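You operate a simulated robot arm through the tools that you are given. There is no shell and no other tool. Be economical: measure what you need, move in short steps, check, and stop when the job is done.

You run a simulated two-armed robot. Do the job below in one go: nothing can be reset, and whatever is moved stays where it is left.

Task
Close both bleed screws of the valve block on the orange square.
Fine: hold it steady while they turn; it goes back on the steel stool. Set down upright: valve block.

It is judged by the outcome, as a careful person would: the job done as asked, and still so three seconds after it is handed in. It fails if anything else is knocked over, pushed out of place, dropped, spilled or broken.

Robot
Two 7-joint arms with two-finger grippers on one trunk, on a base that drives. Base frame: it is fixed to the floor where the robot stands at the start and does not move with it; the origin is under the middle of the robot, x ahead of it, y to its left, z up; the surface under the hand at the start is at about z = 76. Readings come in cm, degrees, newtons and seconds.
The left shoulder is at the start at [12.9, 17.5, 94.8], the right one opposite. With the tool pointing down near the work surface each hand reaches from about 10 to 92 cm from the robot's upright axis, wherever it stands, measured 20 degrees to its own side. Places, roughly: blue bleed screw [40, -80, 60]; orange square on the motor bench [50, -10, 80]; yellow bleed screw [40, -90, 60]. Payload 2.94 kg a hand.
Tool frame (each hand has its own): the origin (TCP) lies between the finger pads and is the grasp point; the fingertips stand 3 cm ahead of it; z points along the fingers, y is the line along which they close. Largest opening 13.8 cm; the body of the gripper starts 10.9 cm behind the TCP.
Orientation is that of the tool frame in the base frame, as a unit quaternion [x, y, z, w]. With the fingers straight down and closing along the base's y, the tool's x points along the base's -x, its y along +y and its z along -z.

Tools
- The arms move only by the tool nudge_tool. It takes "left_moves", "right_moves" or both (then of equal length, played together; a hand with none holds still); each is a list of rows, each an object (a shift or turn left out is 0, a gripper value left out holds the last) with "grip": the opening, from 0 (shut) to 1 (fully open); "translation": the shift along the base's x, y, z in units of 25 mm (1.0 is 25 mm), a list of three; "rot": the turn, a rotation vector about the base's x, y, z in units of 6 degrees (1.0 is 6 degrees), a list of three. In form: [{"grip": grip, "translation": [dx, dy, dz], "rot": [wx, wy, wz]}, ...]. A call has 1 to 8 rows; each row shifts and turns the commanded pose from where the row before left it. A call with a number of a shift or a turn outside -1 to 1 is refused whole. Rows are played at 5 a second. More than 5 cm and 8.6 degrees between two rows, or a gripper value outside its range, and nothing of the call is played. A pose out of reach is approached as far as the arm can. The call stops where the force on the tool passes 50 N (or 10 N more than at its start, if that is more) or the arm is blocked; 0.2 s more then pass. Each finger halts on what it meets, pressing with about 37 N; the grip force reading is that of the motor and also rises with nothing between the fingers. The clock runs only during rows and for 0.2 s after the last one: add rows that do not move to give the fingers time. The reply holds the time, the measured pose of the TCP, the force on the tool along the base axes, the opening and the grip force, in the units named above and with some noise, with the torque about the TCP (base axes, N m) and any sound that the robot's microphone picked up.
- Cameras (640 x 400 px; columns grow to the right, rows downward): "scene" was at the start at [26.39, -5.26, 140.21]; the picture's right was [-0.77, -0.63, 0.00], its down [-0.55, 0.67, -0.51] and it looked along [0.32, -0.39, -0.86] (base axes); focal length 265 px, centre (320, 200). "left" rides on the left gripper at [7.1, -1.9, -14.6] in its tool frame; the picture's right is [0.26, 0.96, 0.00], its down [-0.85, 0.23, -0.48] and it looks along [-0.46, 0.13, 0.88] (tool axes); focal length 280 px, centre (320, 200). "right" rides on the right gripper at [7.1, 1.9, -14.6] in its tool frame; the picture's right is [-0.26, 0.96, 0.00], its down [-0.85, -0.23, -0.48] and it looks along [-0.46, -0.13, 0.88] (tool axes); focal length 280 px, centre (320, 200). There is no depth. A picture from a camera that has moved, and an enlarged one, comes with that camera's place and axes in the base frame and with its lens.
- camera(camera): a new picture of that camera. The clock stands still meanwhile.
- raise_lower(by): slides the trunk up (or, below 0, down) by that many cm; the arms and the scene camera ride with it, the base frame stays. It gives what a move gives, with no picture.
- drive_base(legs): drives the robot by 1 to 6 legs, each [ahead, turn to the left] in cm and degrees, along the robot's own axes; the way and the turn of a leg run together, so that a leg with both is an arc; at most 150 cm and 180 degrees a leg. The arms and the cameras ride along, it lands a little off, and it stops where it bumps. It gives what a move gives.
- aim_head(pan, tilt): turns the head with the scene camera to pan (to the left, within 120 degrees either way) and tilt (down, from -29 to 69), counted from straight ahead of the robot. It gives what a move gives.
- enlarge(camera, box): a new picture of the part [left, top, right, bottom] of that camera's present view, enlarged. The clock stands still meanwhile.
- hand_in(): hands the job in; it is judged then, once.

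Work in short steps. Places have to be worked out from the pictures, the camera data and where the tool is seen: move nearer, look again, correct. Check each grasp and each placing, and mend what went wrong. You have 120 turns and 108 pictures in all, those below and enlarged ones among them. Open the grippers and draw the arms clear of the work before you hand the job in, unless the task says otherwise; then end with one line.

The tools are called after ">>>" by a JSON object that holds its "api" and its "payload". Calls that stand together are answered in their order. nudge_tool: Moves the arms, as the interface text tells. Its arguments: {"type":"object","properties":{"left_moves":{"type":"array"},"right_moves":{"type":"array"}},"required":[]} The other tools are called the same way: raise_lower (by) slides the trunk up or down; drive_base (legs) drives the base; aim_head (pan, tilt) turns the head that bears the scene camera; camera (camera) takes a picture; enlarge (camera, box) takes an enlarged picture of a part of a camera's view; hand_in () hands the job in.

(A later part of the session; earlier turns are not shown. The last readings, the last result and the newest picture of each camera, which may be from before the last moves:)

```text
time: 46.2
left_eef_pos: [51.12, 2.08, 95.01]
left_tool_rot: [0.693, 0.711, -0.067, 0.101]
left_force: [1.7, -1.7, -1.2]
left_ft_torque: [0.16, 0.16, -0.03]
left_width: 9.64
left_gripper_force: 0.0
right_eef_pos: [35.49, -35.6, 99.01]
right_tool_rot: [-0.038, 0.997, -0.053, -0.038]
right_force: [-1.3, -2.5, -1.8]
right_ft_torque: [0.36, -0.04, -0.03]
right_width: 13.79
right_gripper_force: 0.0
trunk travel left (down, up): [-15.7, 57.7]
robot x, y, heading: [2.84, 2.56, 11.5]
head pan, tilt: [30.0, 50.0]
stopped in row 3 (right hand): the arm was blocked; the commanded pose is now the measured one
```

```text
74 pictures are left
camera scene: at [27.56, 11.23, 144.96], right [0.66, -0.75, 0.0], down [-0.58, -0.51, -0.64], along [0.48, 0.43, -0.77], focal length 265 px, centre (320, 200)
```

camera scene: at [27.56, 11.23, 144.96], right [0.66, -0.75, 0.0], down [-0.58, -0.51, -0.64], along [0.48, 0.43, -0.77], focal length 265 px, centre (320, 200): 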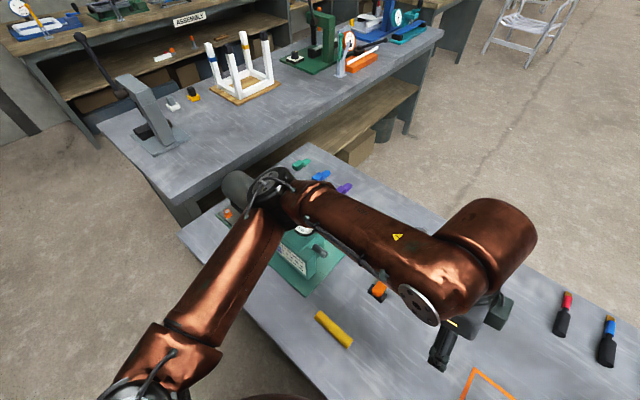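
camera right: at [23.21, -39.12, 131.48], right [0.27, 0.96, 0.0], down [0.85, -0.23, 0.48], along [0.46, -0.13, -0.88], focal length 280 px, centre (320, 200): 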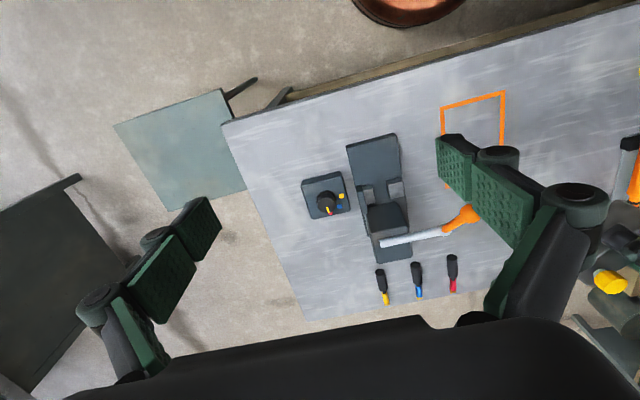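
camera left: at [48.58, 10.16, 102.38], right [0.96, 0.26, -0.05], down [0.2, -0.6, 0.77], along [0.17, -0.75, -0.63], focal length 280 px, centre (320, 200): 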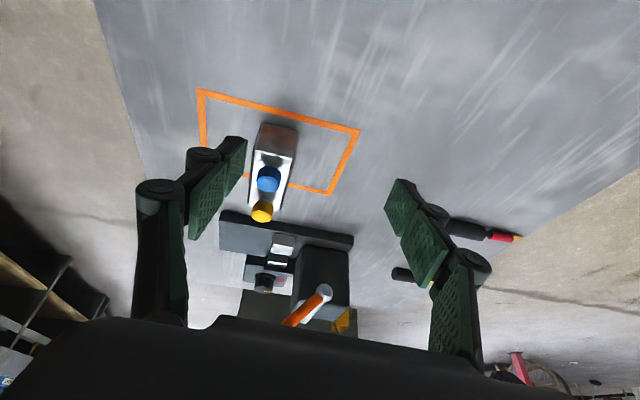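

It is coming free. I try the trunk again.

>>> {"api": "raise_lower", "payload": {"by": 8}}

>>> {"api": "camera", "payload": {"camera": "scene"}}

```text
time: 47.2
left_eef_pos: [49.98, 5.21, 103.19]
left_tool_rot: [0.691, 0.71, -0.068, 0.117]
left_force: [1.2, -1.6, -1.1]
left_ft_torque: [0.15, 0.26, -0.03]
left_width: 9.66
left_gripper_force: 0.1
right_eef_pos: [33.95, -32.82, 107.53]
right_tool_rot: [-0.057, 0.996, -0.066, -0.031]
right_force: [0.8, -0.5, -0.5]
right_ft_torque: [0.14, 0.08, -0.01]
right_width: 13.77
right_gripper_force: 0.1
trunk travel left (down, up): [-23.4, 50.0]
robot x, y, heading: [2.59, 2.24, 11.6]
head pan, tilt: [30.0, 50.0]
stopped: the arm was blocked; the commanded pose is now the measured one
```

```text
73 pictures are left
camera scene: at [21.07, 8.54, 153.49], right [0.66, -0.75, -0.01], down [-0.58, -0.5, -0.64], along [0.48, 0.43, -0.76], focal length 265 px, centre (320, 200)
```

scene: 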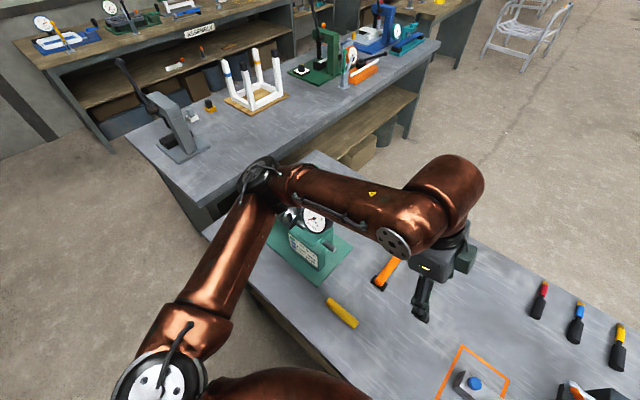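

The elbow is clear now and the gauge fixture stands upright. I let it settle and raise some more.

>>> {"api": "raise_lower", "payload": {"by": 6}}

>>> {"api": "nudge_tool", "payload": {"left_moves": [{}, {}, {}, {}, {}]}}

>>> {"api": "camera", "payload": {"camera": "scene"}}

```text
time: 48.2
left_eef_pos: [49.29, 8.61, 109.03]
left_tool_rot: [0.689, 0.709, -0.073, 0.127]
left_force: [2.4, -0.8, -0.9]
left_ft_torque: [0.11, 0.26, -0.01]
left_width: 9.66
left_gripper_force: 0.1
right_eef_pos: [32.72, -30.62, 113.54]
right_tool_rot: [-0.101, 0.991, -0.074, -0.048]
right_force: [1.4, 0.4, -0.4]
right_ft_torque: [0.02, 0.31, -0.04]
right_width: 13.78
right_gripper_force: 0.0
trunk travel left (down, up): [-29.5, 43.9]
robot x, y, heading: [2.67, 2.44, 11.7]
head pan, tilt: [30.0, 50.0]
stopped: the arm was blocked; the commanded pose is now the measured one
```

```text
time: 49.3
left_eef_pos: [48.22, 12.13, 108.82]
left_tool_rot: [0.689, 0.706, -0.081, 0.141]
left_force: [1.6, -1.2, -0.8]
left_ft_torque: [0.09, 0.26, -0.1]
left_width: 9.62
left_gripper_force: 0.0
right_eef_pos: [31.45, -28.34, 114.19]
right_tool_rot: [-0.117, 0.989, -0.082, -0.043]
right_force: [2.1, -1.3, -0.2]
right_ft_torque: [0.12, 0.21, -0.04]
right_width: 13.77
right_gripper_force: 0.1
trunk travel left (down, up): [-29.5, 43.9]
robot x, y, heading: [2.49, 2.33, 11.6]
head pan, tilt: [30.0, 50.0]
stopped in row 5 (right hand): the arm was blocked; the commanded pose is now the measured one
```

```text
72 pictures are left
camera scene: at [16.95, 7.24, 159.84], right [0.66, -0.75, -0.01], down [-0.58, -0.5, -0.65], along [0.48, 0.43, -0.76], focal length 265 px, centre (320, 200)
```

scene: 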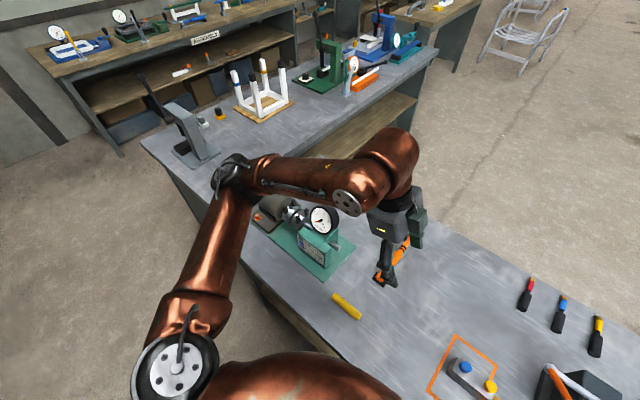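

The hands still drift slowly. I watch a little longer.

>>> {"api": "nudge_tool", "payload": {"left_moves": [{}, {}, {}, {}, {}, {}]}}

>>> {"api": "nudge_tool", "payload": {"left_moves": [{}, {}, {}, {}, {}, {}]}}

```text
time: 50.3
left_eef_pos: [47.17, 15.0, 108.75]
left_tool_rot: [0.687, 0.705, -0.085, 0.154]
left_force: [0.0, -2.0, 0.1]
left_ft_torque: [0.17, -0.01, 0.07]
left_width: 9.65
left_gripper_force: 0.0
right_eef_pos: [30.6, -24.83, 114.65]
right_tool_rot: [-0.13, 0.989, -0.066, -0.014]
right_force: [-2.1, 2.0, 3.2]
right_ft_torque: [-0.2, -0.4, 0.09]
right_width: 13.78
right_gripper_force: 0.8
trunk travel left (down, up): [-29.5, 43.9]
robot x, y, heading: [2.7, 2.16, 11.6]
head pan, tilt: [30.0, 50.0]
stopped in row 5 (right hand): the arm was blocked; the commanded pose is now the measured one
```

```text
time: 51.2
left_eef_pos: [47.08, 14.48, 109.16]
left_tool_rot: [0.689, 0.704, -0.084, 0.152]
left_force: [-1.1, 0.2, -0.2]
left_ft_torque: [0.1, -0.07, -0.01]
left_width: 9.66
left_gripper_force: 0.1
right_eef_pos: [29.54, -28.16, 114.35]
right_tool_rot: [-0.109, 0.989, -0.093, -0.027]
right_force: [-0.9, -1.1, 0.5]
right_ft_torque: [0.19, -0.12, 0.03]
right_width: 13.77
right_gripper_force: 0.0
trunk travel left (down, up): [-29.5, 43.9]
robot x, y, heading: [2.47, 2.15, 11.2]
head pan, tilt: [30.0, 50.0]
stopped in row 4 (right hand): the arm was blocked; the commanded pose is now the measured one
```

The right arm keeps reporting blocked. I look at it.

>>> {"api": "aim_head", "payload": {"pan": -50, "tilt": 45}}

>>> {"api": "camera", "payload": {"camera": "scene"}}

>>> {"api": "camera", "payload": {"camera": "right"}}

```text
time: 52.7
left_eef_pos: [47.92, 13.44, 108.89]
left_tool_rot: [0.69, 0.704, -0.085, 0.148]
left_force: [1.8, 0.0, -0.1]
left_ft_torque: [-0.02, 0.19, -0.05]
left_width: 9.66
left_gripper_force: 0.1
right_eef_pos: [30.87, -27.73, 114.53]
right_tool_rot: [-0.105, 0.99, -0.087, -0.03]
right_force: [-0.9, -3.6, 1.9]
right_ft_torque: [0.4, -0.14, -0.1]
right_width: 13.78
right_gripper_force: 0.0
trunk travel left (down, up): [-29.5, 43.9]
robot x, y, heading: [2.63, 2.43, 11.3]
head pan, tilt: [-50.0, 45.0]
```

```text
71 pictures are left
camera scene: at [17.51, -2.95, 160.43], right [-0.62, -0.78, -0.01], down [-0.56, 0.45, -0.7], along [0.55, -0.43, -0.71], focal length 265 px, centre (320, 200)
```

scene: 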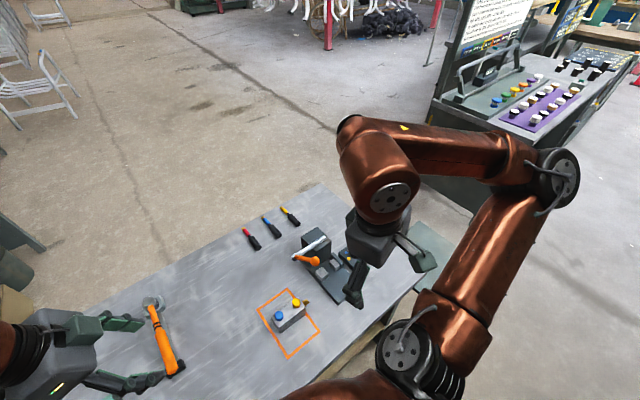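

```text
70 pictures are left
camera right: at [23.99, -24.72, 129.13], right [0.05, 0.98, -0.18], down [0.9, 0.04, 0.44], along [0.44, -0.18, -0.88], focal length 280 px, centre (320, 200)
```

right: 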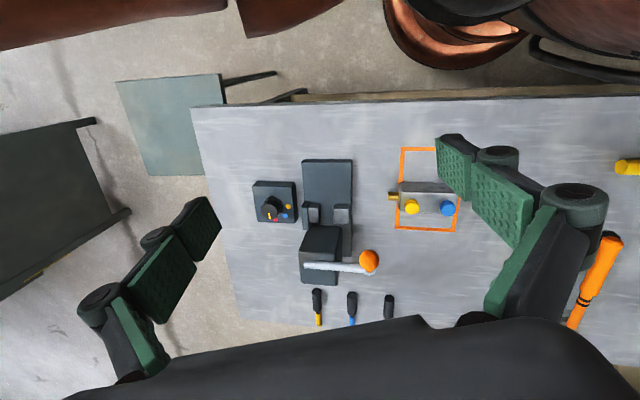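

All bench items stand as before and the right arm touches nothing. I wait with still rows.

>>> {"api": "nudge_tool", "payload": {"left_moves": [{}, {}, {}, {}], "right_moves": [{}, {}, {}, {}]}}

>>> {"api": "nudge_tool", "payload": {"left_moves": [{}, {}, {}, {}], "right_moves": [{}, {}, {}, {}]}}

```text
time: 53.7
left_eef_pos: [47.73, 13.51, 108.94]
left_tool_rot: [0.69, 0.703, -0.085, 0.149]
left_force: [-0.1, -1.1, -0.1]
left_ft_torque: [0.09, 0.01, 0.01]
left_width: 9.67
left_gripper_force: 0.0
right_eef_pos: [30.74, -26.94, 114.67]
right_tool_rot: [-0.107, 0.99, -0.088, -0.029]
right_force: [0.4, -0.8, -0.1]
right_ft_torque: [0.11, 0.01, 0.03]
right_width: 13.81
right_gripper_force: 0.1
trunk travel left (down, up): [-29.5, 43.9]
robot x, y, heading: [2.5, 2.36, 11.1]
head pan, tilt: [-50.0, 45.0]
```

```text
time: 54.7
left_eef_pos: [47.6, 13.9, 108.94]
left_tool_rot: [0.689, 0.704, -0.085, 0.15]
left_force: [0.3, 0.1, 0.9]
left_ft_torque: [-0.02, 0.0, -0.01]
left_width: 9.66
left_gripper_force: 0.2
right_eef_pos: [30.73, -26.54, 114.93]
right_tool_rot: [-0.107, 0.99, -0.089, -0.029]
right_force: [0.5, -0.2, -0.1]
right_ft_torque: [-0.02, 0.01, 0.02]
right_width: 13.84
right_gripper_force: 0.1
trunk travel left (down, up): [-29.5, 43.9]
robot x, y, heading: [2.6, 2.15, 11.3]
head pan, tilt: [-50.0, 45.0]
```

All settled: the robot is at (2.6, 2.2), heading 11°. The left elbow fouled the gauge/motor fixture near (47,43), so I shift the robot about 20 cm to the right to keep it clear.

>>> {"api": "drive_base", "payload": {"legs": [[0, -108], [22, 0], [0, 97]]}}

>>> {"api": "aim_head", "payload": {"pan": 25, "tilt": 50}}

>>> {"api": "camera", "payload": {"camera": "scene"}}

>>> {"api": "camera", "payload": {"camera": "left"}}

```text
time: 65.0
left_eef_pos: [46.77, -16.26, 108.89]
left_tool_rot: [0.75, 0.639, -0.099, 0.141]
left_force: [0.4, 0.0, -0.5]
left_ft_torque: [0.02, -0.01, 0.0]
left_width: 9.66
left_gripper_force: 0.0
right_eef_pos: [22.98, -53.05, 114.76]
right_tool_rot: [-0.019, 0.995, -0.086, -0.037]
right_force: [-0.6, 0.3, -0.1]
right_ft_torque: [0.03, 0.01, 0.01]
right_width: 13.8
right_gripper_force: 0.0
trunk travel left (down, up): [-29.5, 43.9]
robot x, y, heading: [0.26, -19.75, 1.0]
head pan, tilt: [-50.0, 45.0]
```

```text
time: 66.5
left_eef_pos: [46.6, -16.23, 108.88]
left_tool_rot: [0.749, 0.64, -0.097, 0.142]
left_force: [0.4, 0.5, 0.0]
left_ft_torque: [-0.05, 0.01, -0.02]
left_width: 9.66
left_gripper_force: 0.0
right_eef_pos: [23.02, -53.02, 114.79]
right_tool_rot: [-0.02, 0.995, -0.085, -0.037]
right_force: [0.7, 0.0, -0.3]
right_ft_torque: [0.01, -0.03, -0.01]
right_width: 13.81
right_gripper_force: 0.1
trunk travel left (down, up): [-29.5, 43.9]
robot x, y, heading: [0.46, -19.77, 1.0]
head pan, tilt: [25.0, 50.0]
```

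```text
69 pictures are left
camera scene: at [15.3, -16.23, 159.76], right [0.44, -0.9, 0.0], down [-0.69, -0.34, -0.64], along [0.58, 0.28, -0.77], focal length 265 px, centre (320, 200)
```

scene: 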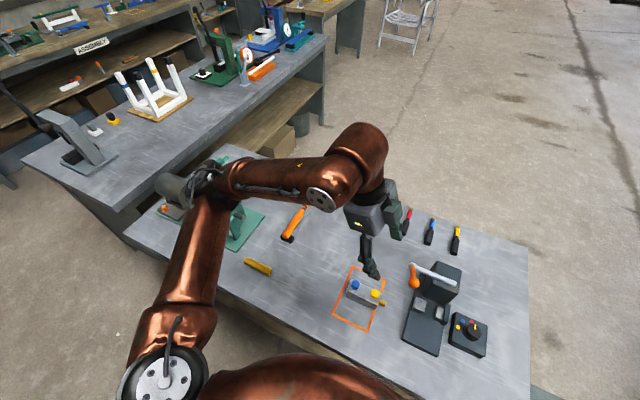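

```text
68 pictures are left
camera left: at [45.49, -4.31, 120.13], right [0.99, 0.11, 0.0], down [0.07, -0.66, 0.75], along [0.08, -0.74, -0.67], focal length 280 px, centre (320, 200)
```

left: 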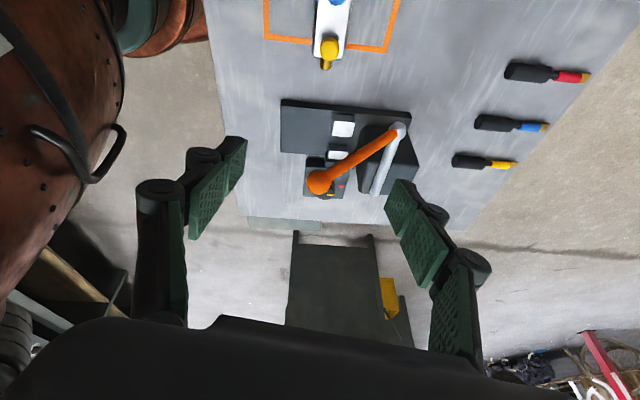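

The left elbow is still around y≈38, but higher. I raise the trunk a further 12 cm, keeping it well above the fixture, then move the left hand to +y of the block while completing the 45° pitch.

>>> {"api": "raise_lower", "payload": {"by": 12}}

>>> {"api": "nudge_tool", "payload": {"left_moves": [{"translation": [0.08, 0.81, -0.3], "rot": [-0.6, 0.163, 0.161]}, {"translation": [0.08, 0.81, -0.3], "rot": [-0.6, 0.163, 0.161]}, {"translation": [0.08, 0.81, -0.3], "rot": [-0.6, 0.163, 0.161]}, {"translation": [0.08, 0.81, -0.3], "rot": [-0.6, 0.163, 0.161]}, {"translation": [0.08, 0.81, -0.3], "rot": [-0.6, 0.163, 0.161]}, {"translation": [0.08, 0.81, -0.3], "rot": [-0.6, 0.163, 0.161]}, {"translation": [0.08, 0.81, -0.3], "rot": [-0.6, 0.163, 0.161]}]}}

>>> {"api": "camera", "payload": {"camera": "scene"}}

```text
time: 68.0
left_eef_pos: [46.82, -16.24, 120.76]
left_tool_rot: [0.749, 0.64, -0.099, 0.141]
left_force: [-0.9, -0.1, -0.4]
left_ft_torque: [0.01, -0.02, -0.03]
left_width: 9.64
left_gripper_force: 0.0
right_eef_pos: [23.08, -53.0, 126.89]
right_tool_rot: [-0.019, 0.996, -0.085, -0.036]
right_force: [0.3, 0.2, -0.5]
right_ft_torque: [0.0, 0.04, -0.03]
right_width: 13.78
right_gripper_force: 0.1
trunk travel left (down, up): [-41.5, 31.9]
robot x, y, heading: [0.5, -19.81, 1.1]
head pan, tilt: [25.0, 50.0]
```

```text
time: 69.6
left_eef_pos: [48.25, -2.01, 115.83]
left_tool_rot: [0.654, 0.653, -0.271, 0.27]
left_force: [0.8, -0.6, -0.4]
left_ft_torque: [-0.05, -0.02, 0.0]
left_width: 9.66
left_gripper_force: 0.0
right_eef_pos: [22.96, -52.95, 126.8]
right_tool_rot: [-0.019, 0.995, -0.087, -0.036]
right_force: [0.6, 0.5, 0.6]
right_ft_torque: [-0.02, -0.03, -0.05]
right_width: 13.79
right_gripper_force: 0.1
trunk travel left (down, up): [-41.5, 31.9]
robot x, y, heading: [0.69, -19.83, 1.6]
head pan, tilt: [25.0, 50.0]
```

```text
67 pictures are left
camera scene: at [9.27, -16.21, 171.88], right [0.44, -0.9, 0.0], down [-0.69, -0.34, -0.64], along [0.58, 0.28, -0.77], focal length 265 px, centre (320, 200)
```

scene: 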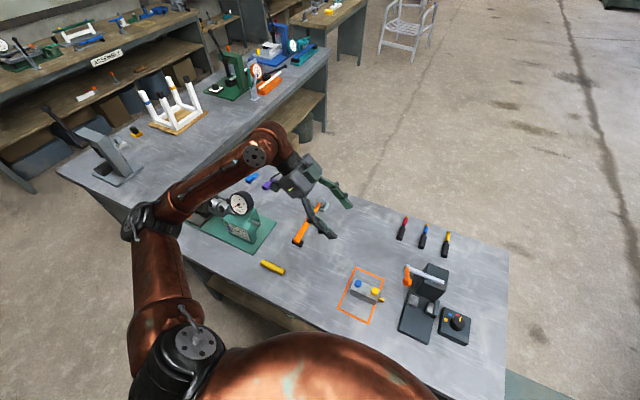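

The elbow is well clear now. I descend the left hand toward the pre-grasp and watch.

>>> {"api": "nudge_tool", "payload": {"left_moves": [{"translation": [0, 0, -1]}, {"translation": [0, 0, -1]}, {"translation": [0, 0, -1]}, {"translation": [0, 0, -1]}, {"translation": [0, 0, -1]}, {"translation": [0, 0, -1]}, {"translation": [0, 0, -1]}]}}

>>> {"api": "camera", "payload": {"camera": "scene"}}

>>> {"api": "camera", "payload": {"camera": "left"}}

```text
time: 71.2
left_eef_pos: [48.16, -1.86, 98.23]
left_tool_rot: [0.654, 0.653, -0.272, 0.269]
left_force: [0.1, -0.4, 0.6]
left_ft_torque: [0.03, 0.02, -0.01]
left_width: 9.67
left_gripper_force: 0.1
right_eef_pos: [22.93, -53.05, 126.83]
right_tool_rot: [-0.02, 0.995, -0.086, -0.037]
right_force: [0.6, 0.3, -0.4]
right_ft_torque: [0.01, -0.02, 0.0]
right_width: 13.82
right_gripper_force: 0.0
trunk travel left (down, up): [-41.5, 31.9]
robot x, y, heading: [0.13, -19.35, 1.1]
head pan, tilt: [25.0, 50.0]
```

```text
66 pictures are left
camera scene: at [9.3, -16.32, 171.88], right [0.44, -0.9, 0.0], down [-0.69, -0.34, -0.64], along [0.58, 0.28, -0.77], focal length 265 px, centre (320, 200)
```

scene: 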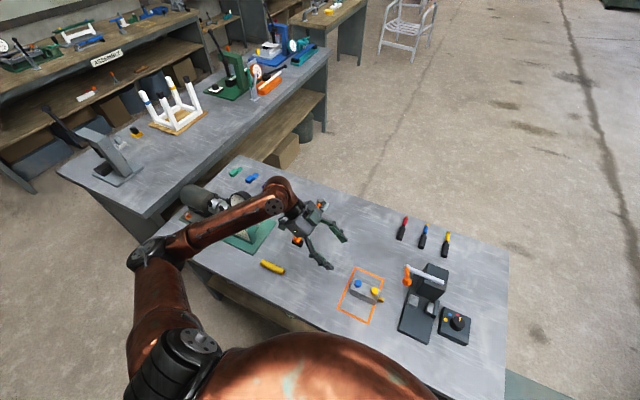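

```text
65 pictures are left
camera left: at [46.27, 13.42, 103.53], right [0.96, 0.18, -0.19], down [0.23, -0.27, 0.94], along [0.12, -0.95, -0.3], focal length 280 px, centre (320, 200)
```

left: 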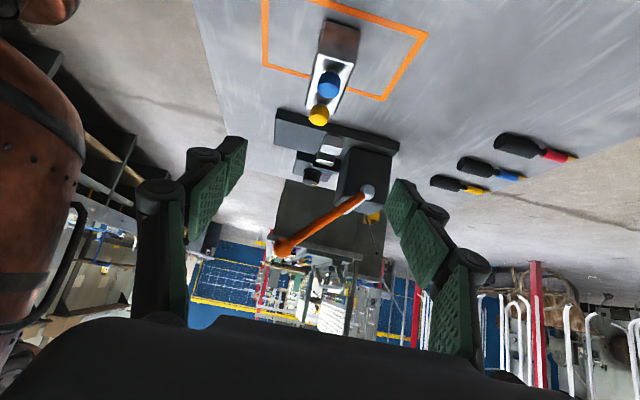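

The forearm runs on the robot's side of the gauge, and the block is exactly in the gripper's mid-plane. I descend to the pre-grasp point.

>>> {"api": "nudge_tool", "payload": {"left_moves": [{"translation": [0, -0.1, -1]}, {"translation": [0, -0.1, -1]}, {"translation": [0, -0.1, -1]}, {"translation": [0, -0.1, -1]}, {"translation": [0, 0, -0.65]}]}}

>>> {"api": "camera", "payload": {"camera": "scene"}}

>>> {"api": "camera", "payload": {"camera": "left"}}

```text
time: 72.4
left_eef_pos: [48.04, -3.0, 86.63]
left_tool_rot: [0.654, 0.653, -0.271, 0.269]
left_force: [0.2, 0.0, 0.2]
left_ft_torque: [0.03, 0.01, 0.01]
left_width: 9.66
left_gripper_force: 0.1
right_eef_pos: [22.98, -53.14, 126.86]
right_tool_rot: [-0.02, 0.995, -0.086, -0.036]
right_force: [0.6, -0.4, 0.1]
right_ft_torque: [-0.01, -0.02, 0.0]
right_width: 13.8
right_gripper_force: 0.0
trunk travel left (down, up): [-41.5, 31.9]
robot x, y, heading: [0.21, -19.52, 1.2]
head pan, tilt: [25.0, 50.0]
```

```text
64 pictures are left
camera scene: at [9.3, -16.32, 171.88], right [0.44, -0.9, 0.0], down [-0.69, -0.34, -0.64], along [0.58, 0.28, -0.77], focal length 265 px, centre (320, 200)
```

scene: 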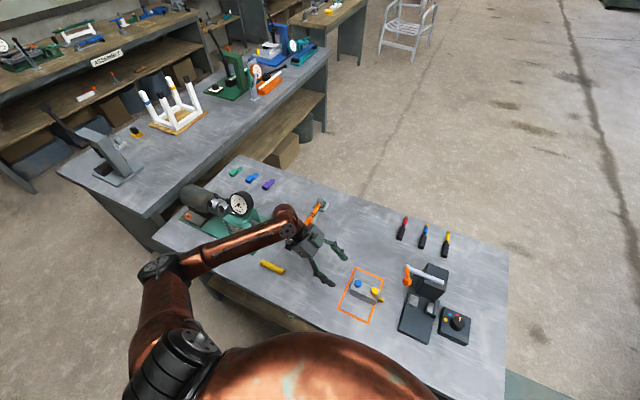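

```text
63 pictures are left
camera left: at [46.21, 12.35, 91.94], right [0.96, 0.18, -0.19], down [0.23, -0.27, 0.94], along [0.12, -0.95, -0.3], focal length 280 px, centre (320, 200)
```

left: 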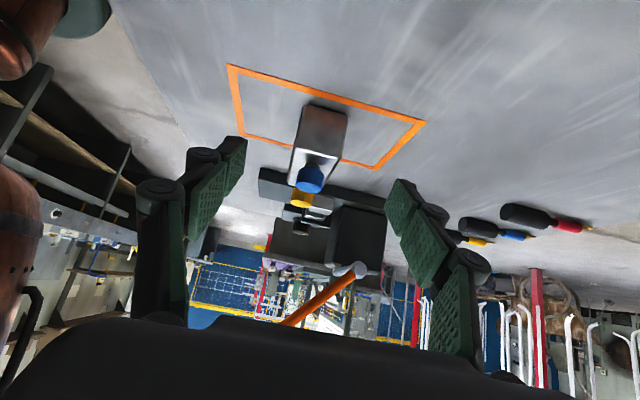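

The block's top is at about z=80.7, its end at y=−9.4. I slide in along the tool axis to (48.1,−10.2,79.6) and close.

>>> {"api": "nudge_tool", "payload": {"left_moves": [{"translation": [0.02, -0.72, -0.71]}, {"translation": [0, -0.72, -0.71]}, {"translation": [0, -0.72, -0.71]}, {"translation": [0, -0.72, -0.68]}, {}]}}

>>> {"api": "nudge_tool", "payload": {"left_moves": [{"grip": 0.4}, {"grip": 0.25}, {"grip": 0.25}, {"grip": 0.25}, {"grip": 0.25}, {"grip": 0.25}]}}

>>> {"api": "camera", "payload": {"camera": "left"}}

```text
time: 73.6
left_eef_pos: [48.14, -10.25, 79.45]
left_tool_rot: [0.654, 0.653, -0.271, 0.269]
left_force: [0.2, -0.7, -0.7]
left_ft_torque: [0.01, -0.02, -0.02]
left_width: 9.69
left_gripper_force: 0.1
right_eef_pos: [23.01, -52.96, 126.8]
right_tool_rot: [-0.02, 0.995, -0.086, -0.035]
right_force: [0.6, 0.4, -0.8]
right_ft_torque: [-0.01, 0.01, 0.0]
right_width: 13.79
right_gripper_force: 0.1
trunk travel left (down, up): [-41.5, 31.9]
robot x, y, heading: [0.15, -19.81, 1.2]
head pan, tilt: [25.0, 50.0]
```

```text
time: 75.0
left_eef_pos: [48.12, -10.2, 79.53]
left_tool_rot: [0.654, 0.653, -0.27, 0.269]
left_force: [-1.2, -0.4, -0.7]
left_ft_torque: [-0.14, 0.02, -0.06]
left_width: 4.34
left_gripper_force: 36.9
right_eef_pos: [23.04, -53.15, 126.83]
right_tool_rot: [-0.019, 0.995, -0.086, -0.036]
right_force: [-0.4, 0.0, -0.1]
right_ft_torque: [0.01, 0.05, -0.01]
right_width: 13.81
right_gripper_force: 0.1
trunk travel left (down, up): [-41.5, 31.9]
robot x, y, heading: [0.57, -20.0, 1.4]
head pan, tilt: [25.0, 50.0]
```

```text
62 pictures are left
camera left: at [46.25, 5.11, 84.81], right [0.96, 0.18, -0.19], down [0.23, -0.27, 0.94], along [0.12, -0.95, -0.3], focal length 280 px, centre (320, 200)
```

left: 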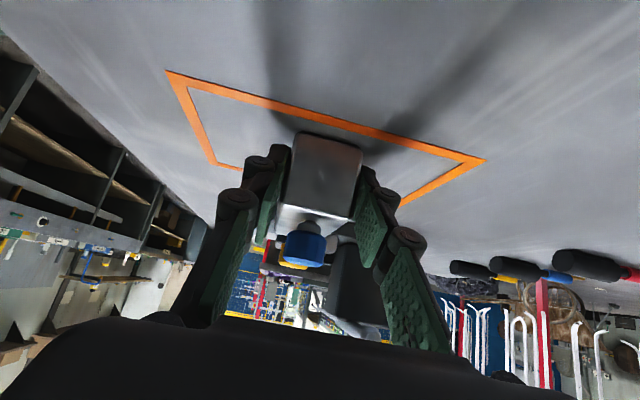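

The block is gripped firmly by the left. Now I bring the right hand above the yellow knob at a safe height, straightening its tilt on the way.

>>> {"api": "nudge_tool", "payload": {"right_moves": [{"translation": [0.6, 0.9, 0], "rot": [0.205, -0.086, -0.05], "grip": 0.45}, {"translation": [0.6, 0.9, 0], "rot": [0.205, -0.086, -0.05]}, {"translation": [0.6, 0.9, 0], "rot": [0.205, -0.086, -0.05]}, {"translation": [0.6, 0.9, 0], "rot": [0.205, -0.086, -0.05]}, {"translation": [0.6, 0.9, 0], "rot": [0.205, -0.086, -0.05]}, {"translation": [0.6, 0.9, 0], "rot": [0.205, -0.086, -0.05]}, {"translation": [0.6, 0.9, 0], "rot": [0.205, -0.086, -0.05]}, {"translation": [0.6, 0.9, 0], "rot": [0.205, -0.086, -0.05]}]}}

>>> {"api": "nudge_tool", "payload": {"right_moves": [{"translation": [0.65, 0.93, -0.5]}, {"translation": [0.65, 0.93, -0.5]}, {"translation": [0.65, 0.93, -0.5]}, {"translation": [0.65, 0.93, -0.7]}, {"translation": [0.65, 0.93, -0.7]}, {"translation": [0.65, 0.93, -0.7]}, {"translation": [0.65, 0.9, -0.8]}, {"translation": [0.65, 0.9, -0.8]}]}}

>>> {"api": "aim_head", "payload": {"pan": 5, "tilt": 58}}

>>> {"api": "camera", "payload": {"camera": "right"}}

>>> {"api": "camera", "payload": {"camera": "scene"}}

```text
time: 76.8
left_eef_pos: [48.04, -10.22, 79.58]
left_tool_rot: [0.654, 0.653, -0.271, 0.269]
left_force: [0.8, -0.5, 1.3]
left_ft_torque: [0.1, -0.04, -0.04]
left_width: 4.32
left_gripper_force: 37.2
right_eef_pos: [34.97, -34.98, 126.81]
right_tool_rot: [0.002, 1.0, 0.0, -0.002]
right_force: [-0.3, 0.5, 0.1]
right_ft_torque: [-0.05, 0.04, 0.01]
right_width: 6.22
right_gripper_force: 0.1
trunk travel left (down, up): [-41.5, 31.9]
robot x, y, heading: [0.75, -19.69, 1.4]
head pan, tilt: [25.0, 50.0]
```

```text
time: 78.6
left_eef_pos: [48.09, -10.38, 79.53]
left_tool_rot: [0.654, 0.654, -0.27, 0.269]
left_force: [-1.1, -0.1, 1.5]
left_ft_torque: [-0.09, -0.09, 0.0]
left_width: 4.34
left_gripper_force: 36.8
right_eef_pos: [38.41, -32.6, 121.82]
right_tool_rot: [0.001, 1.0, 0.0, 0.0]
right_force: [-0.3, 0.5, 0.8]
right_ft_torque: [0.02, 0.02, 0.01]
right_width: 6.22
right_gripper_force: 0.1
right hand out of reach, approached as far as the arm can: row 2, 3, 4, 5, 6, 7, 8
trunk travel left (down, up): [-41.5, 31.9]
robot x, y, heading: [0.25, -19.59, 1.3]
head pan, tilt: [25.0, 50.0]
```

```text
time: 79.4
left_eef_pos: [48.2, -10.14, 79.44]
left_tool_rot: [0.654, 0.654, -0.27, 0.269]
left_force: [-0.3, -0.5, 0.2]
left_ft_torque: [-0.06, -0.03, -0.06]
left_width: 4.31
left_gripper_force: 37.1
right_eef_pos: [38.61, -32.56, 121.87]
right_tool_rot: [0.002, 1.0, 0.0, 0.0]
right_force: [-0.4, 0.8, -0.2]
right_ft_torque: [0.0, -0.01, -0.02]
right_width: 6.23
right_gripper_force: 0.0
trunk travel left (down, up): [-41.5, 31.9]
robot x, y, heading: [0.23, -19.94, 1.2]
head pan, tilt: [5.0, 58.0]
```

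```text
61 pictures are left
camera right: at [31.3, -30.56, 136.46], right [0.27, 0.96, 0.0], down [0.85, -0.23, 0.48], along [0.46, -0.13, -0.88], focal length 280 px, centre (320, 200)
```

right: 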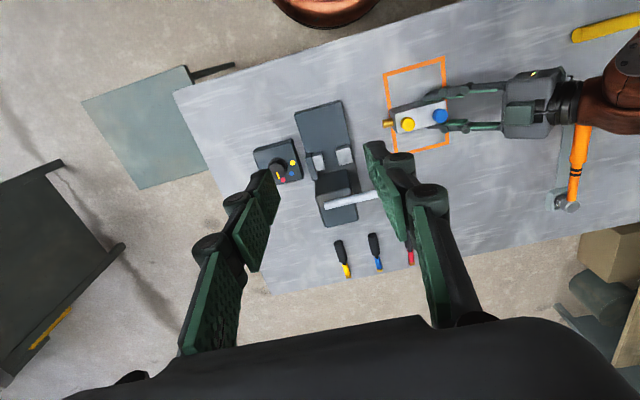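

```text
60 pictures are left
camera scene: at [9.22, -18.98, 170.86], right [0.11, -0.99, 0.0], down [-0.84, -0.09, -0.53], along [0.53, 0.06, -0.85], focal length 265 px, centre (320, 200)
```

scene: 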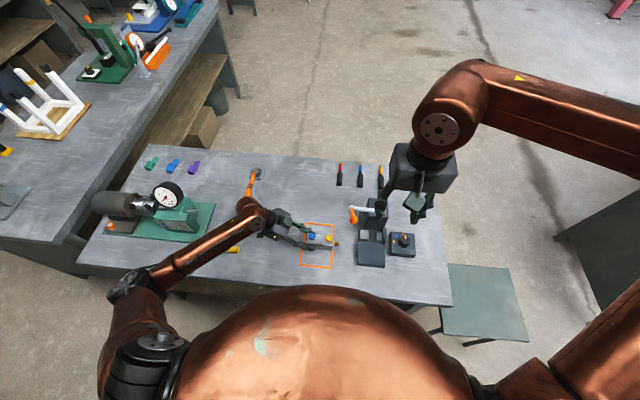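

The clamp lever's ball stands near (48,−24.5, z≈100), close to where the right gripper would rotate. I shift the block within the square to x≈43.5 for clearance, lifting it slightly with the left hand. The right hand goes down to a reachable height.

>>> {"api": "nudge_tool", "payload": {"left_moves": [{"translation": [0, 0, 0.3], "grip": 0.2}, {"translation": [0, 0, 0]}, {"translation": [-0.6, 0.1, 0]}, {"translation": [-0.6, 0.1, 0]}, {"translation": [-0.6, 0.1, 0]}, {"translation": [0, 0, 0]}]}}

>>> {"api": "enlarge", "payload": {"camera": "scene", "box": [220, 180, 440, 310]}}

>>> {"api": "camera", "payload": {"camera": "left"}}

```text
time: 80.8
left_eef_pos: [43.65, -9.57, 80.31]
left_tool_rot: [0.654, 0.653, -0.272, 0.269]
left_force: [0.1, 0.2, -1.7]
left_ft_torque: [0.06, 0.02, -0.02]
left_width: 4.32
left_gripper_force: 37.7
right_eef_pos: [38.38, -32.42, 121.77]
right_tool_rot: [0.002, 1.0, 0.0, 0.0]
right_force: [1.0, -0.6, 0.2]
right_ft_torque: [-0.03, -0.01, -0.02]
right_width: 6.21
right_gripper_force: 0.1
trunk travel left (down, up): [-41.5, 31.9]
robot x, y, heading: [0.53, -19.33, 1.5]
head pan, tilt: [5.0, 58.0]
```

```text
2.91 times, centred on (330, 245) of scene
camera zoom: at [9.31, -19.0, 170.85], right [0.11, -0.99, 0.0], down [-0.84, -0.09, -0.53], along [0.53, 0.06, -0.85], focal length 771 px, centre (291, 69)
```

zoom: 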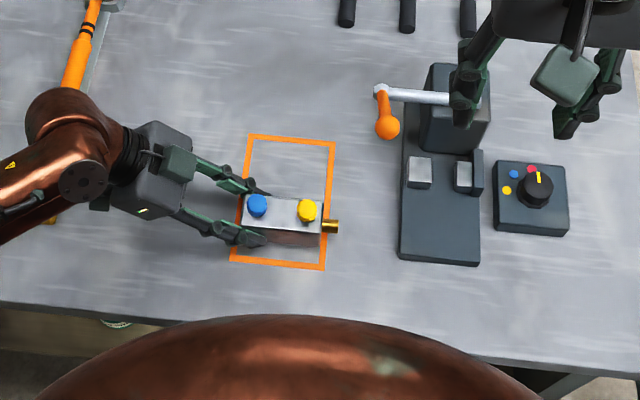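

```text
58 pictures are left
camera left: at [41.84, 5.85, 85.59], right [0.96, 0.18, -0.19], down [0.23, -0.27, 0.94], along [0.12, -0.95, -0.3], focal length 280 px, centre (320, 200)
```

left: 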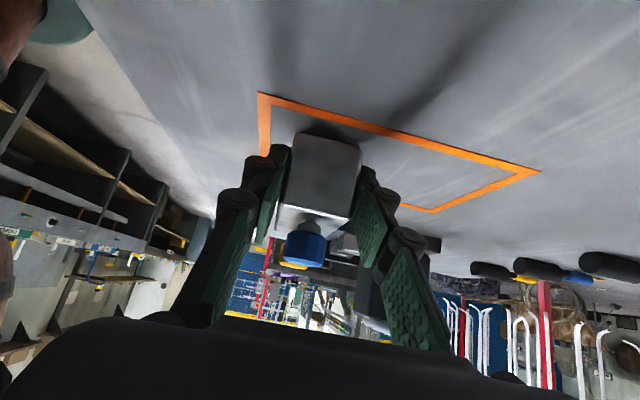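

The block moved cleanly, still level. I lower it back onto the bench.

>>> {"api": "nudge_tool", "payload": {"left_moves": [{"translation": [0, 0, -0.2]}, {"translation": [0, 0, -0.1]}, {}]}}

>>> {"api": "nudge_tool", "payload": {"right_moves": [{"translation": [0, 0, -1]}, {"translation": [0, 0.1, -1]}, {"translation": [0, 0.1, -1]}, {"translation": [0, 0.2, -1]}, {"translation": [0.2, 0.2, -0.5]}]}}

```text
time: 81.6
left_eef_pos: [43.56, -9.52, 79.51]
left_tool_rot: [0.654, 0.653, -0.27, 0.269]
left_force: [0.0, 0.1, -1.6]
left_ft_torque: [0.06, 0.03, 0.0]
left_width: 4.33
left_gripper_force: 37.2
right_eef_pos: [38.56, -32.51, 121.79]
right_tool_rot: [0.002, 1.0, 0.0, -0.001]
right_force: [0.4, 0.7, -0.7]
right_ft_torque: [-0.04, 0.01, -0.02]
right_width: 6.24
right_gripper_force: 0.1
trunk travel left (down, up): [-41.5, 31.9]
robot x, y, heading: [0.61, -19.85, 1.2]
head pan, tilt: [5.0, 58.0]
```

```text
time: 82.8
left_eef_pos: [43.82, -9.52, 79.45]
left_tool_rot: [0.654, 0.653, -0.271, 0.269]
left_force: [0.0, -0.2, -1.4]
left_ft_torque: [0.08, 0.0, 0.01]
left_width: 4.32
left_gripper_force: 37.0
right_eef_pos: [39.67, -33.45, 113.8]
right_tool_rot: [0.002, 1.0, -0.001, 0.0]
right_force: [-0.9, -0.1, 0.1]
right_ft_torque: [0.01, 0.03, -0.03]
right_width: 6.19
right_gripper_force: 0.1
right hand out of reach, approached as far as the arm can: row 2, 3, 4, 5
trunk travel left (down, up): [-41.5, 31.9]
robot x, y, heading: [0.65, -19.8, 1.4]
head pan, tilt: [5.0, 58.0]
```

I check whether the right arm is still converging.

>>> {"api": "nudge_tool", "payload": {"right_moves": [{"translation": [0, 0, -1]}, {"translation": [0, 0, -1]}, {}, {}, {}]}}

>>> {"api": "camera", "payload": {"camera": "scene"}}

```text
time: 84.0
left_eef_pos: [43.63, -9.53, 79.47]
left_tool_rot: [0.654, 0.653, -0.271, 0.269]
left_force: [0.8, 0.7, -1.1]
left_ft_torque: [0.06, -0.01, 0.04]
left_width: 4.32
left_gripper_force: 36.9
right_eef_pos: [39.37, -33.8, 111.16]
right_tool_rot: [0.002, 1.0, 0.0, 0.0]
right_force: [-0.1, 0.7, -0.2]
right_ft_torque: [0.02, 0.02, -0.03]
right_width: 6.2
right_gripper_force: 0.0
right hand out of reach, approached as far as the arm can: row 1, 2
trunk travel left (down, up): [-41.5, 31.9]
robot x, y, heading: [0.32, -20.09, 1.2]
head pan, tilt: [5.0, 58.0]
```

```text
57 pictures are left
camera scene: at [9.25, -18.98, 170.86], right [0.11, -0.99, 0.0], down [-0.84, -0.09, -0.53], along [0.53, 0.06, -0.85], focal length 265 px, centre (320, 200)
```

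scene: 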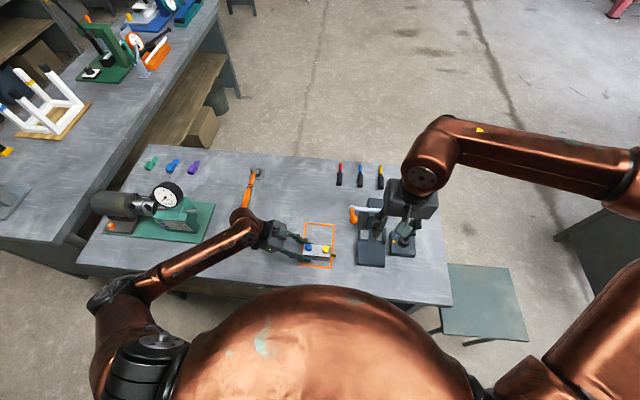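

I test which direction is limited: a pure forward move of the right hand.

>>> {"api": "nudge_tool", "payload": {"right_moves": [{"translation": [0.8, 0, 0.5]}, {"translation": [0.8, 0, 0.3]}, {"translation": [0.8, 0, 0]}]}}

```text
time: 84.8
left_eef_pos: [43.62, -9.66, 79.55]
left_tool_rot: [0.654, 0.653, -0.27, 0.269]
left_force: [0.2, 0.5, -1.2]
left_ft_torque: [-0.01, -0.01, 0.04]
left_width: 4.32
left_gripper_force: 37.0
right_eef_pos: [43.6, -35.16, 113.64]
right_tool_rot: [0.001, 1.0, 0.0, 0.0]
right_force: [-0.5, 0.3, 1.0]
right_ft_torque: [0.03, 0.0, 0.0]
right_width: 6.21
right_gripper_force: 0.0
right hand out of reach, approached as far as the arm can: row 1, 2, 3
trunk travel left (down, up): [-41.5, 31.9]
robot x, y, heading: [0.58, -19.88, 1.1]
head pan, tilt: [5.0, 58.0]
```

Leftward reach is the limit in this posture. I try it with a yaw of the tool to the left.

>>> {"api": "nudge_tool", "payload": {"right_moves": [{"translation": [0, 0.3, 0], "rot": [0, 0, 1]}, {"translation": [0, 0.3, 0], "rot": [0, 0, 1]}, {"translation": [0, 0.3, 0], "rot": [0, 0, 1]}, {"translation": [0, 0.3, 0], "rot": [0, 0, 1]}]}}

```text
time: 85.8
left_eef_pos: [43.73, -9.52, 79.57]
left_tool_rot: [0.654, 0.654, -0.271, 0.268]
left_force: [-1.1, 1.5, 0.5]
left_ft_torque: [-0.14, -0.03, -0.05]
left_width: 4.33
left_gripper_force: 37.1
right_eef_pos: [44.74, -35.77, 115.41]
right_tool_rot: [-0.157, 0.988, 0.0, 0.001]
right_force: [-0.5, 0.6, 0.2]
right_ft_torque: [0.04, 0.05, 0.02]
right_width: 6.21
right_gripper_force: 0.0
right hand out of reach, approached as far as the arm can: row 1, 2, 3, 4
trunk travel left (down, up): [-41.5, 31.9]
robot x, y, heading: [0.43, -19.66, 1.4]
head pan, tilt: [5.0, 58.0]
```

That worsened it. I yaw the other way.

>>> {"api": "nudge_tool", "payload": {"right_moves": [{"translation": [0, 0.3, 0], "rot": [0, 0, -1]}, {"translation": [0, 0.3, 0], "rot": [0, 0, -1]}, {"translation": [0, 0.3, 0], "rot": [0, 0, -1]}, {"translation": [0, 0.3, 0], "rot": [0, 0, -1]}, {"translation": [0, 0.3, 0], "rot": [0, 0, -1]}, {"translation": [0, 0.3, 0], "rot": [0, 0, -1]}, {"translation": [0, 0.3, 0], "rot": [0, 0, -1]}, {"translation": [0, 0.3, 0], "rot": [0, 0, -1]}]}}

>>> {"api": "camera", "payload": {"camera": "scene"}}

```text
time: 87.6
left_eef_pos: [43.66, -9.44, 79.52]
left_tool_rot: [0.653, 0.654, -0.271, 0.269]
left_force: [-1.2, 1.2, 0.2]
left_ft_torque: [-0.06, -0.02, -0.07]
left_width: 4.29
left_gripper_force: 36.4
right_eef_pos: [48.95, -38.32, 119.84]
right_tool_rot: [0.236, 0.972, 0.0, 0.0]
right_force: [0.0, -0.4, 0.3]
right_ft_torque: [-0.03, 0.01, 0.0]
right_width: 6.2
right_gripper_force: 0.0
right hand out of reach, approached as far as the arm can: row 1, 3, 5, 6, 7, 8
trunk travel left (down, up): [-41.5, 31.9]
robot x, y, heading: [0.73, -20.01, 1.4]
head pan, tilt: [5.0, 58.0]
```

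```text
56 pictures are left
camera scene: at [9.25, -18.96, 170.86], right [0.11, -0.99, 0.0], down [-0.84, -0.09, -0.53], along [0.53, 0.06, -0.85], focal length 265 px, centre (320, 200)
```

scene: 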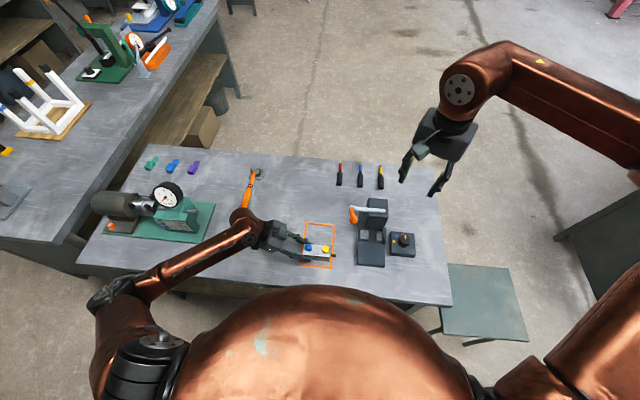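

The right arm cannot cross to the left of its shoulder here. I free the left hand (the block stays standing on the square), retract and raise it, so I can move the base back left for a better geometry.

>>> {"api": "nudge_tool", "payload": {"left_moves": [{"grip": 0.4}, {"grip": 0.6}, {"grip": 0.6}, {"translation": [0, 0.7, 0.7]}, {"translation": [0, 0.7, 0.7]}, {"translation": [0, 0.7, 0.7]}, {"translation": [0, 0.7, 0.7]}, {"translation": [0, 0.5, 1]}]}}

>>> {"api": "nudge_tool", "payload": {"left_moves": [{"translation": [0, 0, 1]}, {"translation": [0, 0, 1]}, {"translation": [0, 0, 1]}, {"translation": [0, 0, 1]}, {"translation": [0, 0, 1]}, {"translation": [0, 0, 1]}, {"translation": [0, 0, 1]}, {"translation": [0, 0, 1]}]}}

>>> {"api": "camera", "payload": {"camera": "scene"}}

```text
time: 89.4
left_eef_pos: [43.66, -1.23, 89.13]
left_tool_rot: [0.653, 0.653, -0.271, 0.269]
left_force: [0.2, -0.6, -0.5]
left_ft_torque: [0.0, -0.04, 0.01]
left_width: 8.28
left_gripper_force: 0.0
right_eef_pos: [48.82, -38.35, 120.0]
right_tool_rot: [0.234, 0.972, 0.0, 0.0]
right_force: [0.3, 0.0, 0.4]
right_ft_torque: [0.02, -0.01, 0.02]
right_width: 6.19
right_gripper_force: 0.0
trunk travel left (down, up): [-41.5, 31.9]
robot x, y, heading: [0.5, -19.89, 1.6]
head pan, tilt: [5.0, 58.0]
```

```text
time: 91.2
left_eef_pos: [43.58, -1.13, 109.1]
left_tool_rot: [0.654, 0.654, -0.271, 0.267]
left_force: [-0.1, -0.4, -0.3]
left_ft_torque: [-0.01, -0.02, 0.0]
left_width: 8.27
left_gripper_force: 0.0
right_eef_pos: [48.87, -38.33, 120.14]
right_tool_rot: [0.235, 0.972, 0.0, 0.0]
right_force: [0.2, -0.3, -0.2]
right_ft_torque: [-0.01, -0.05, 0.04]
right_width: 6.21
right_gripper_force: 0.1
trunk travel left (down, up): [-41.5, 31.9]
robot x, y, heading: [0.44, -19.58, 1.4]
head pan, tilt: [5.0, 58.0]
```

```text
55 pictures are left
camera scene: at [9.23, -19.01, 170.86], right [0.11, -0.99, 0.0], down [-0.84, -0.09, -0.53], along [0.53, 0.06, -0.85], focal length 265 px, centre (320, 200)
```

scene: 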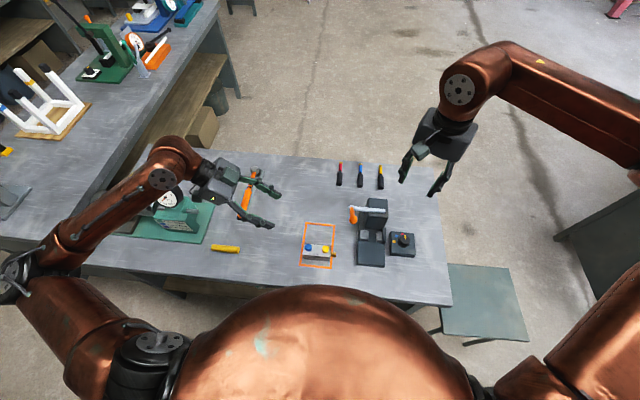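

The block stands undisturbed. I raise the trunk for clearance over the gauge and back the base to about y=+9.

>>> {"api": "raise_lower", "payload": {"by": 12}}

>>> {"api": "drive_base", "payload": {"legs": [[0, -91.5], [-29, 0], [0, 90]]}}

>>> {"api": "aim_head", "payload": {"pan": 15, "tilt": 52}}

>>> {"api": "camera", "payload": {"camera": "scene"}}

```text
time: 92.7
left_eef_pos: [43.75, -1.17, 121.08]
left_tool_rot: [0.654, 0.654, -0.271, 0.268]
left_force: [0.1, 0.0, 0.6]
left_ft_torque: [-0.04, 0.0, 0.02]
left_width: 8.28
left_gripper_force: 0.0
right_eef_pos: [47.71, -38.39, 133.56]
right_tool_rot: [0.236, 0.972, 0.006, 0.017]
right_force: [0.6, -0.5, 0.5]
right_ft_torque: [-0.02, 0.0, -0.03]
right_width: 6.23
right_gripper_force: 0.1
trunk travel left (down, up): [-53.5, 19.9]
robot x, y, heading: [0.9, -19.66, 1.1]
head pan, tilt: [5.0, 58.0]
```

```text
time: 102.4
left_eef_pos: [44.96, 25.46, 121.04]
left_tool_rot: [0.668, 0.639, -0.277, 0.263]
left_force: [0.0, 0.2, 0.1]
left_ft_torque: [0.01, 0.0, 0.01]
left_width: 8.29
left_gripper_force: 0.1
right_eef_pos: [47.66, -11.95, 133.62]
right_tool_rot: [0.257, 0.966, 0.006, 0.018]
right_force: [-0.4, -0.5, 0.3]
right_ft_torque: [-0.01, 0.01, -0.01]
right_width: 6.21
right_gripper_force: 0.0
trunk travel left (down, up): [-53.5, 19.9]
robot x, y, heading: [1.5, 8.5, -1.1]
head pan, tilt: [5.0, 58.0]
```

```text
time: 103.2
left_eef_pos: [45.11, 25.48, 120.99]
left_tool_rot: [0.668, 0.639, -0.277, 0.263]
left_force: [-1.3, -1.3, -0.2]
left_ft_torque: [-0.02, 0.02, -0.02]
left_width: 8.28
left_gripper_force: 0.1
right_eef_pos: [47.61, -12.03, 133.68]
right_tool_rot: [0.258, 0.966, 0.006, 0.017]
right_force: [-0.6, 0.3, -0.4]
right_ft_torque: [0.01, 0.05, 0.02]
right_width: 6.19
right_gripper_force: 0.1
trunk travel left (down, up): [-53.5, 19.9]
robot x, y, heading: [1.31, 9.37, -1.1]
head pan, tilt: [15.0, 52.0]
```

```text
54 pictures are left
camera scene: at [7.46, 10.55, 183.6], right [0.24, -0.97, 0.0], down [-0.77, -0.19, -0.62], along [0.6, 0.15, -0.79], focal length 265 px, centre (320, 200)
```

scene: 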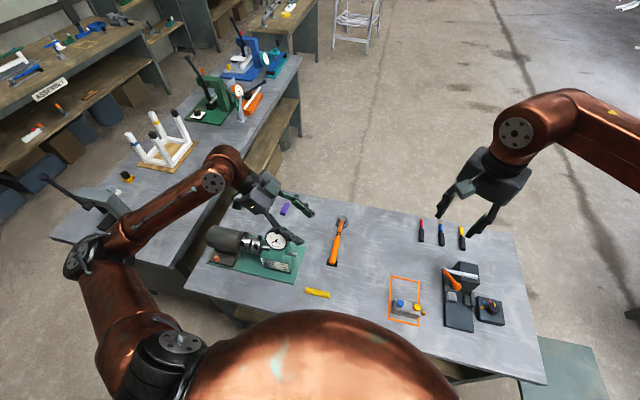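

All is well. I bring the left hand back toward the block at height, watching the elbow.

>>> {"api": "nudge_tool", "payload": {"left_moves": [{"translation": [-0.05, -0.95, -0.1], "rot": [0, 0, 0.07]}, {"translation": [-0.05, -0.95, -0.1], "rot": [0, 0, 0.07]}, {"translation": [-0.05, -0.95, -0.1], "rot": [0, 0, 0.07]}, {"translation": [-0.05, -0.95, -0.1], "rot": [0, 0, 0.07]}, {"translation": [-0.05, -0.95, -0.1], "rot": [0, 0, 0.07]}, {"translation": [-0.05, -0.95, -0.1], "rot": [0, 0, 0.07]}, {"translation": [-0.05, -0.95, -0.1]}, {"translation": [-0.05, -0.95, -0.1]}]}}

>>> {"api": "nudge_tool", "payload": {"left_moves": [{"translation": [-0.05, -0.95, -0.5]}, {"translation": [-0.05, -0.95, -0.5]}, {"translation": [-0.05, -0.95, -0.5]}, {"translation": [-0.05, -0.95, -0.5]}]}}

>>> {"api": "camera", "payload": {"camera": "scene"}}

```text
time: 105.0
left_eef_pos: [44.26, 6.26, 119.11]
left_tool_rot: [0.653, 0.654, -0.271, 0.27]
left_force: [0.0, 0.1, 0.2]
left_ft_torque: [0.03, 0.0, -0.04]
left_width: 8.3
left_gripper_force: 0.1
right_eef_pos: [47.55, -11.99, 133.56]
right_tool_rot: [0.256, 0.966, 0.006, 0.017]
right_force: [0.7, 0.4, 1.0]
right_ft_torque: [0.02, 0.04, -0.02]
right_width: 6.2
right_gripper_force: 0.0
trunk travel left (down, up): [-53.5, 19.9]
robot x, y, heading: [0.86, 8.78, -1.2]
head pan, tilt: [15.0, 52.0]
```

```text
time: 106.0
left_eef_pos: [43.71, -3.36, 114.13]
left_tool_rot: [0.653, 0.654, -0.271, 0.268]
left_force: [-0.3, -0.1, -1.6]
left_ft_torque: [0.03, 0.01, 0.01]
left_width: 8.28
left_gripper_force: 0.1
right_eef_pos: [47.78, -12.06, 133.58]
right_tool_rot: [0.256, 0.966, 0.006, 0.017]
right_force: [0.6, -0.1, 0.2]
right_ft_torque: [-0.02, 0.01, -0.01]
right_width: 6.2
right_gripper_force: 0.0
trunk travel left (down, up): [-53.5, 19.9]
robot x, y, heading: [0.85, 8.82, -1.1]
head pan, tilt: [15.0, 52.0]
```

```text
53 pictures are left
camera scene: at [7.51, 10.32, 183.6], right [0.24, -0.97, 0.0], down [-0.77, -0.19, -0.62], along [0.6, 0.15, -0.79], focal length 265 px, centre (320, 200)
```

scene: 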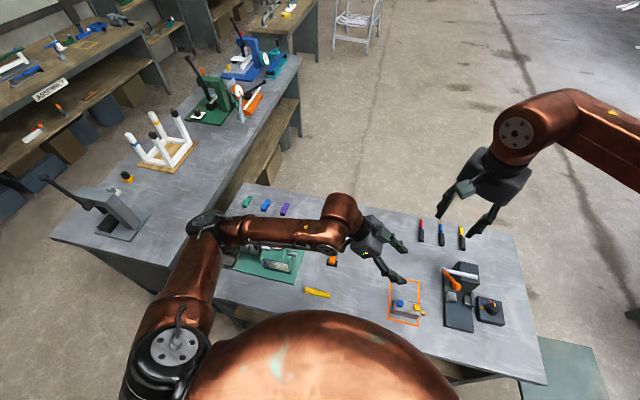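

The elbow is at about z=125 near (38,48), and the gauge dial top is about 96. I descend halfway and check.

>>> {"api": "nudge_tool", "payload": {"left_moves": [{"translation": [0, 0, -1]}, {"translation": [0, 0, -1]}, {"translation": [0, 0, -1]}, {"translation": [0, 0, -1]}, {"translation": [0, 0, -1]}]}}

>>> {"api": "camera", "payload": {"camera": "scene"}}

```text
time: 107.2
left_eef_pos: [43.64, -3.09, 101.37]
left_tool_rot: [0.653, 0.654, -0.27, 0.27]
left_force: [-0.3, 0.1, 0.0]
left_ft_torque: [0.05, 0.03, -0.01]
left_width: 8.26
left_gripper_force: 0.0
right_eef_pos: [47.71, -12.02, 133.55]
right_tool_rot: [0.257, 0.966, 0.006, 0.018]
right_force: [-0.7, 0.5, -0.1]
right_ft_torque: [0.02, 0.0, 0.0]
right_width: 6.2
right_gripper_force: 0.0
trunk travel left (down, up): [-53.5, 19.9]
robot x, y, heading: [1.14, 8.73, -1.3]
head pan, tilt: [15.0, 52.0]
```

```text
52 pictures are left
camera scene: at [7.46, 10.53, 183.6], right [0.24, -0.97, 0.0], down [-0.77, -0.19, -0.62], along [0.6, 0.15, -0.79], focal length 265 px, centre (320, 200)
```

scene: 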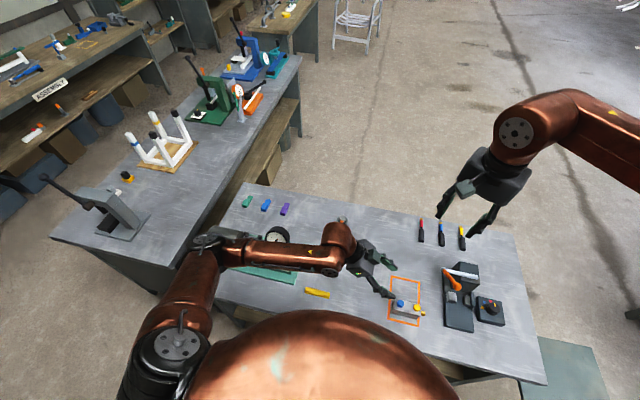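

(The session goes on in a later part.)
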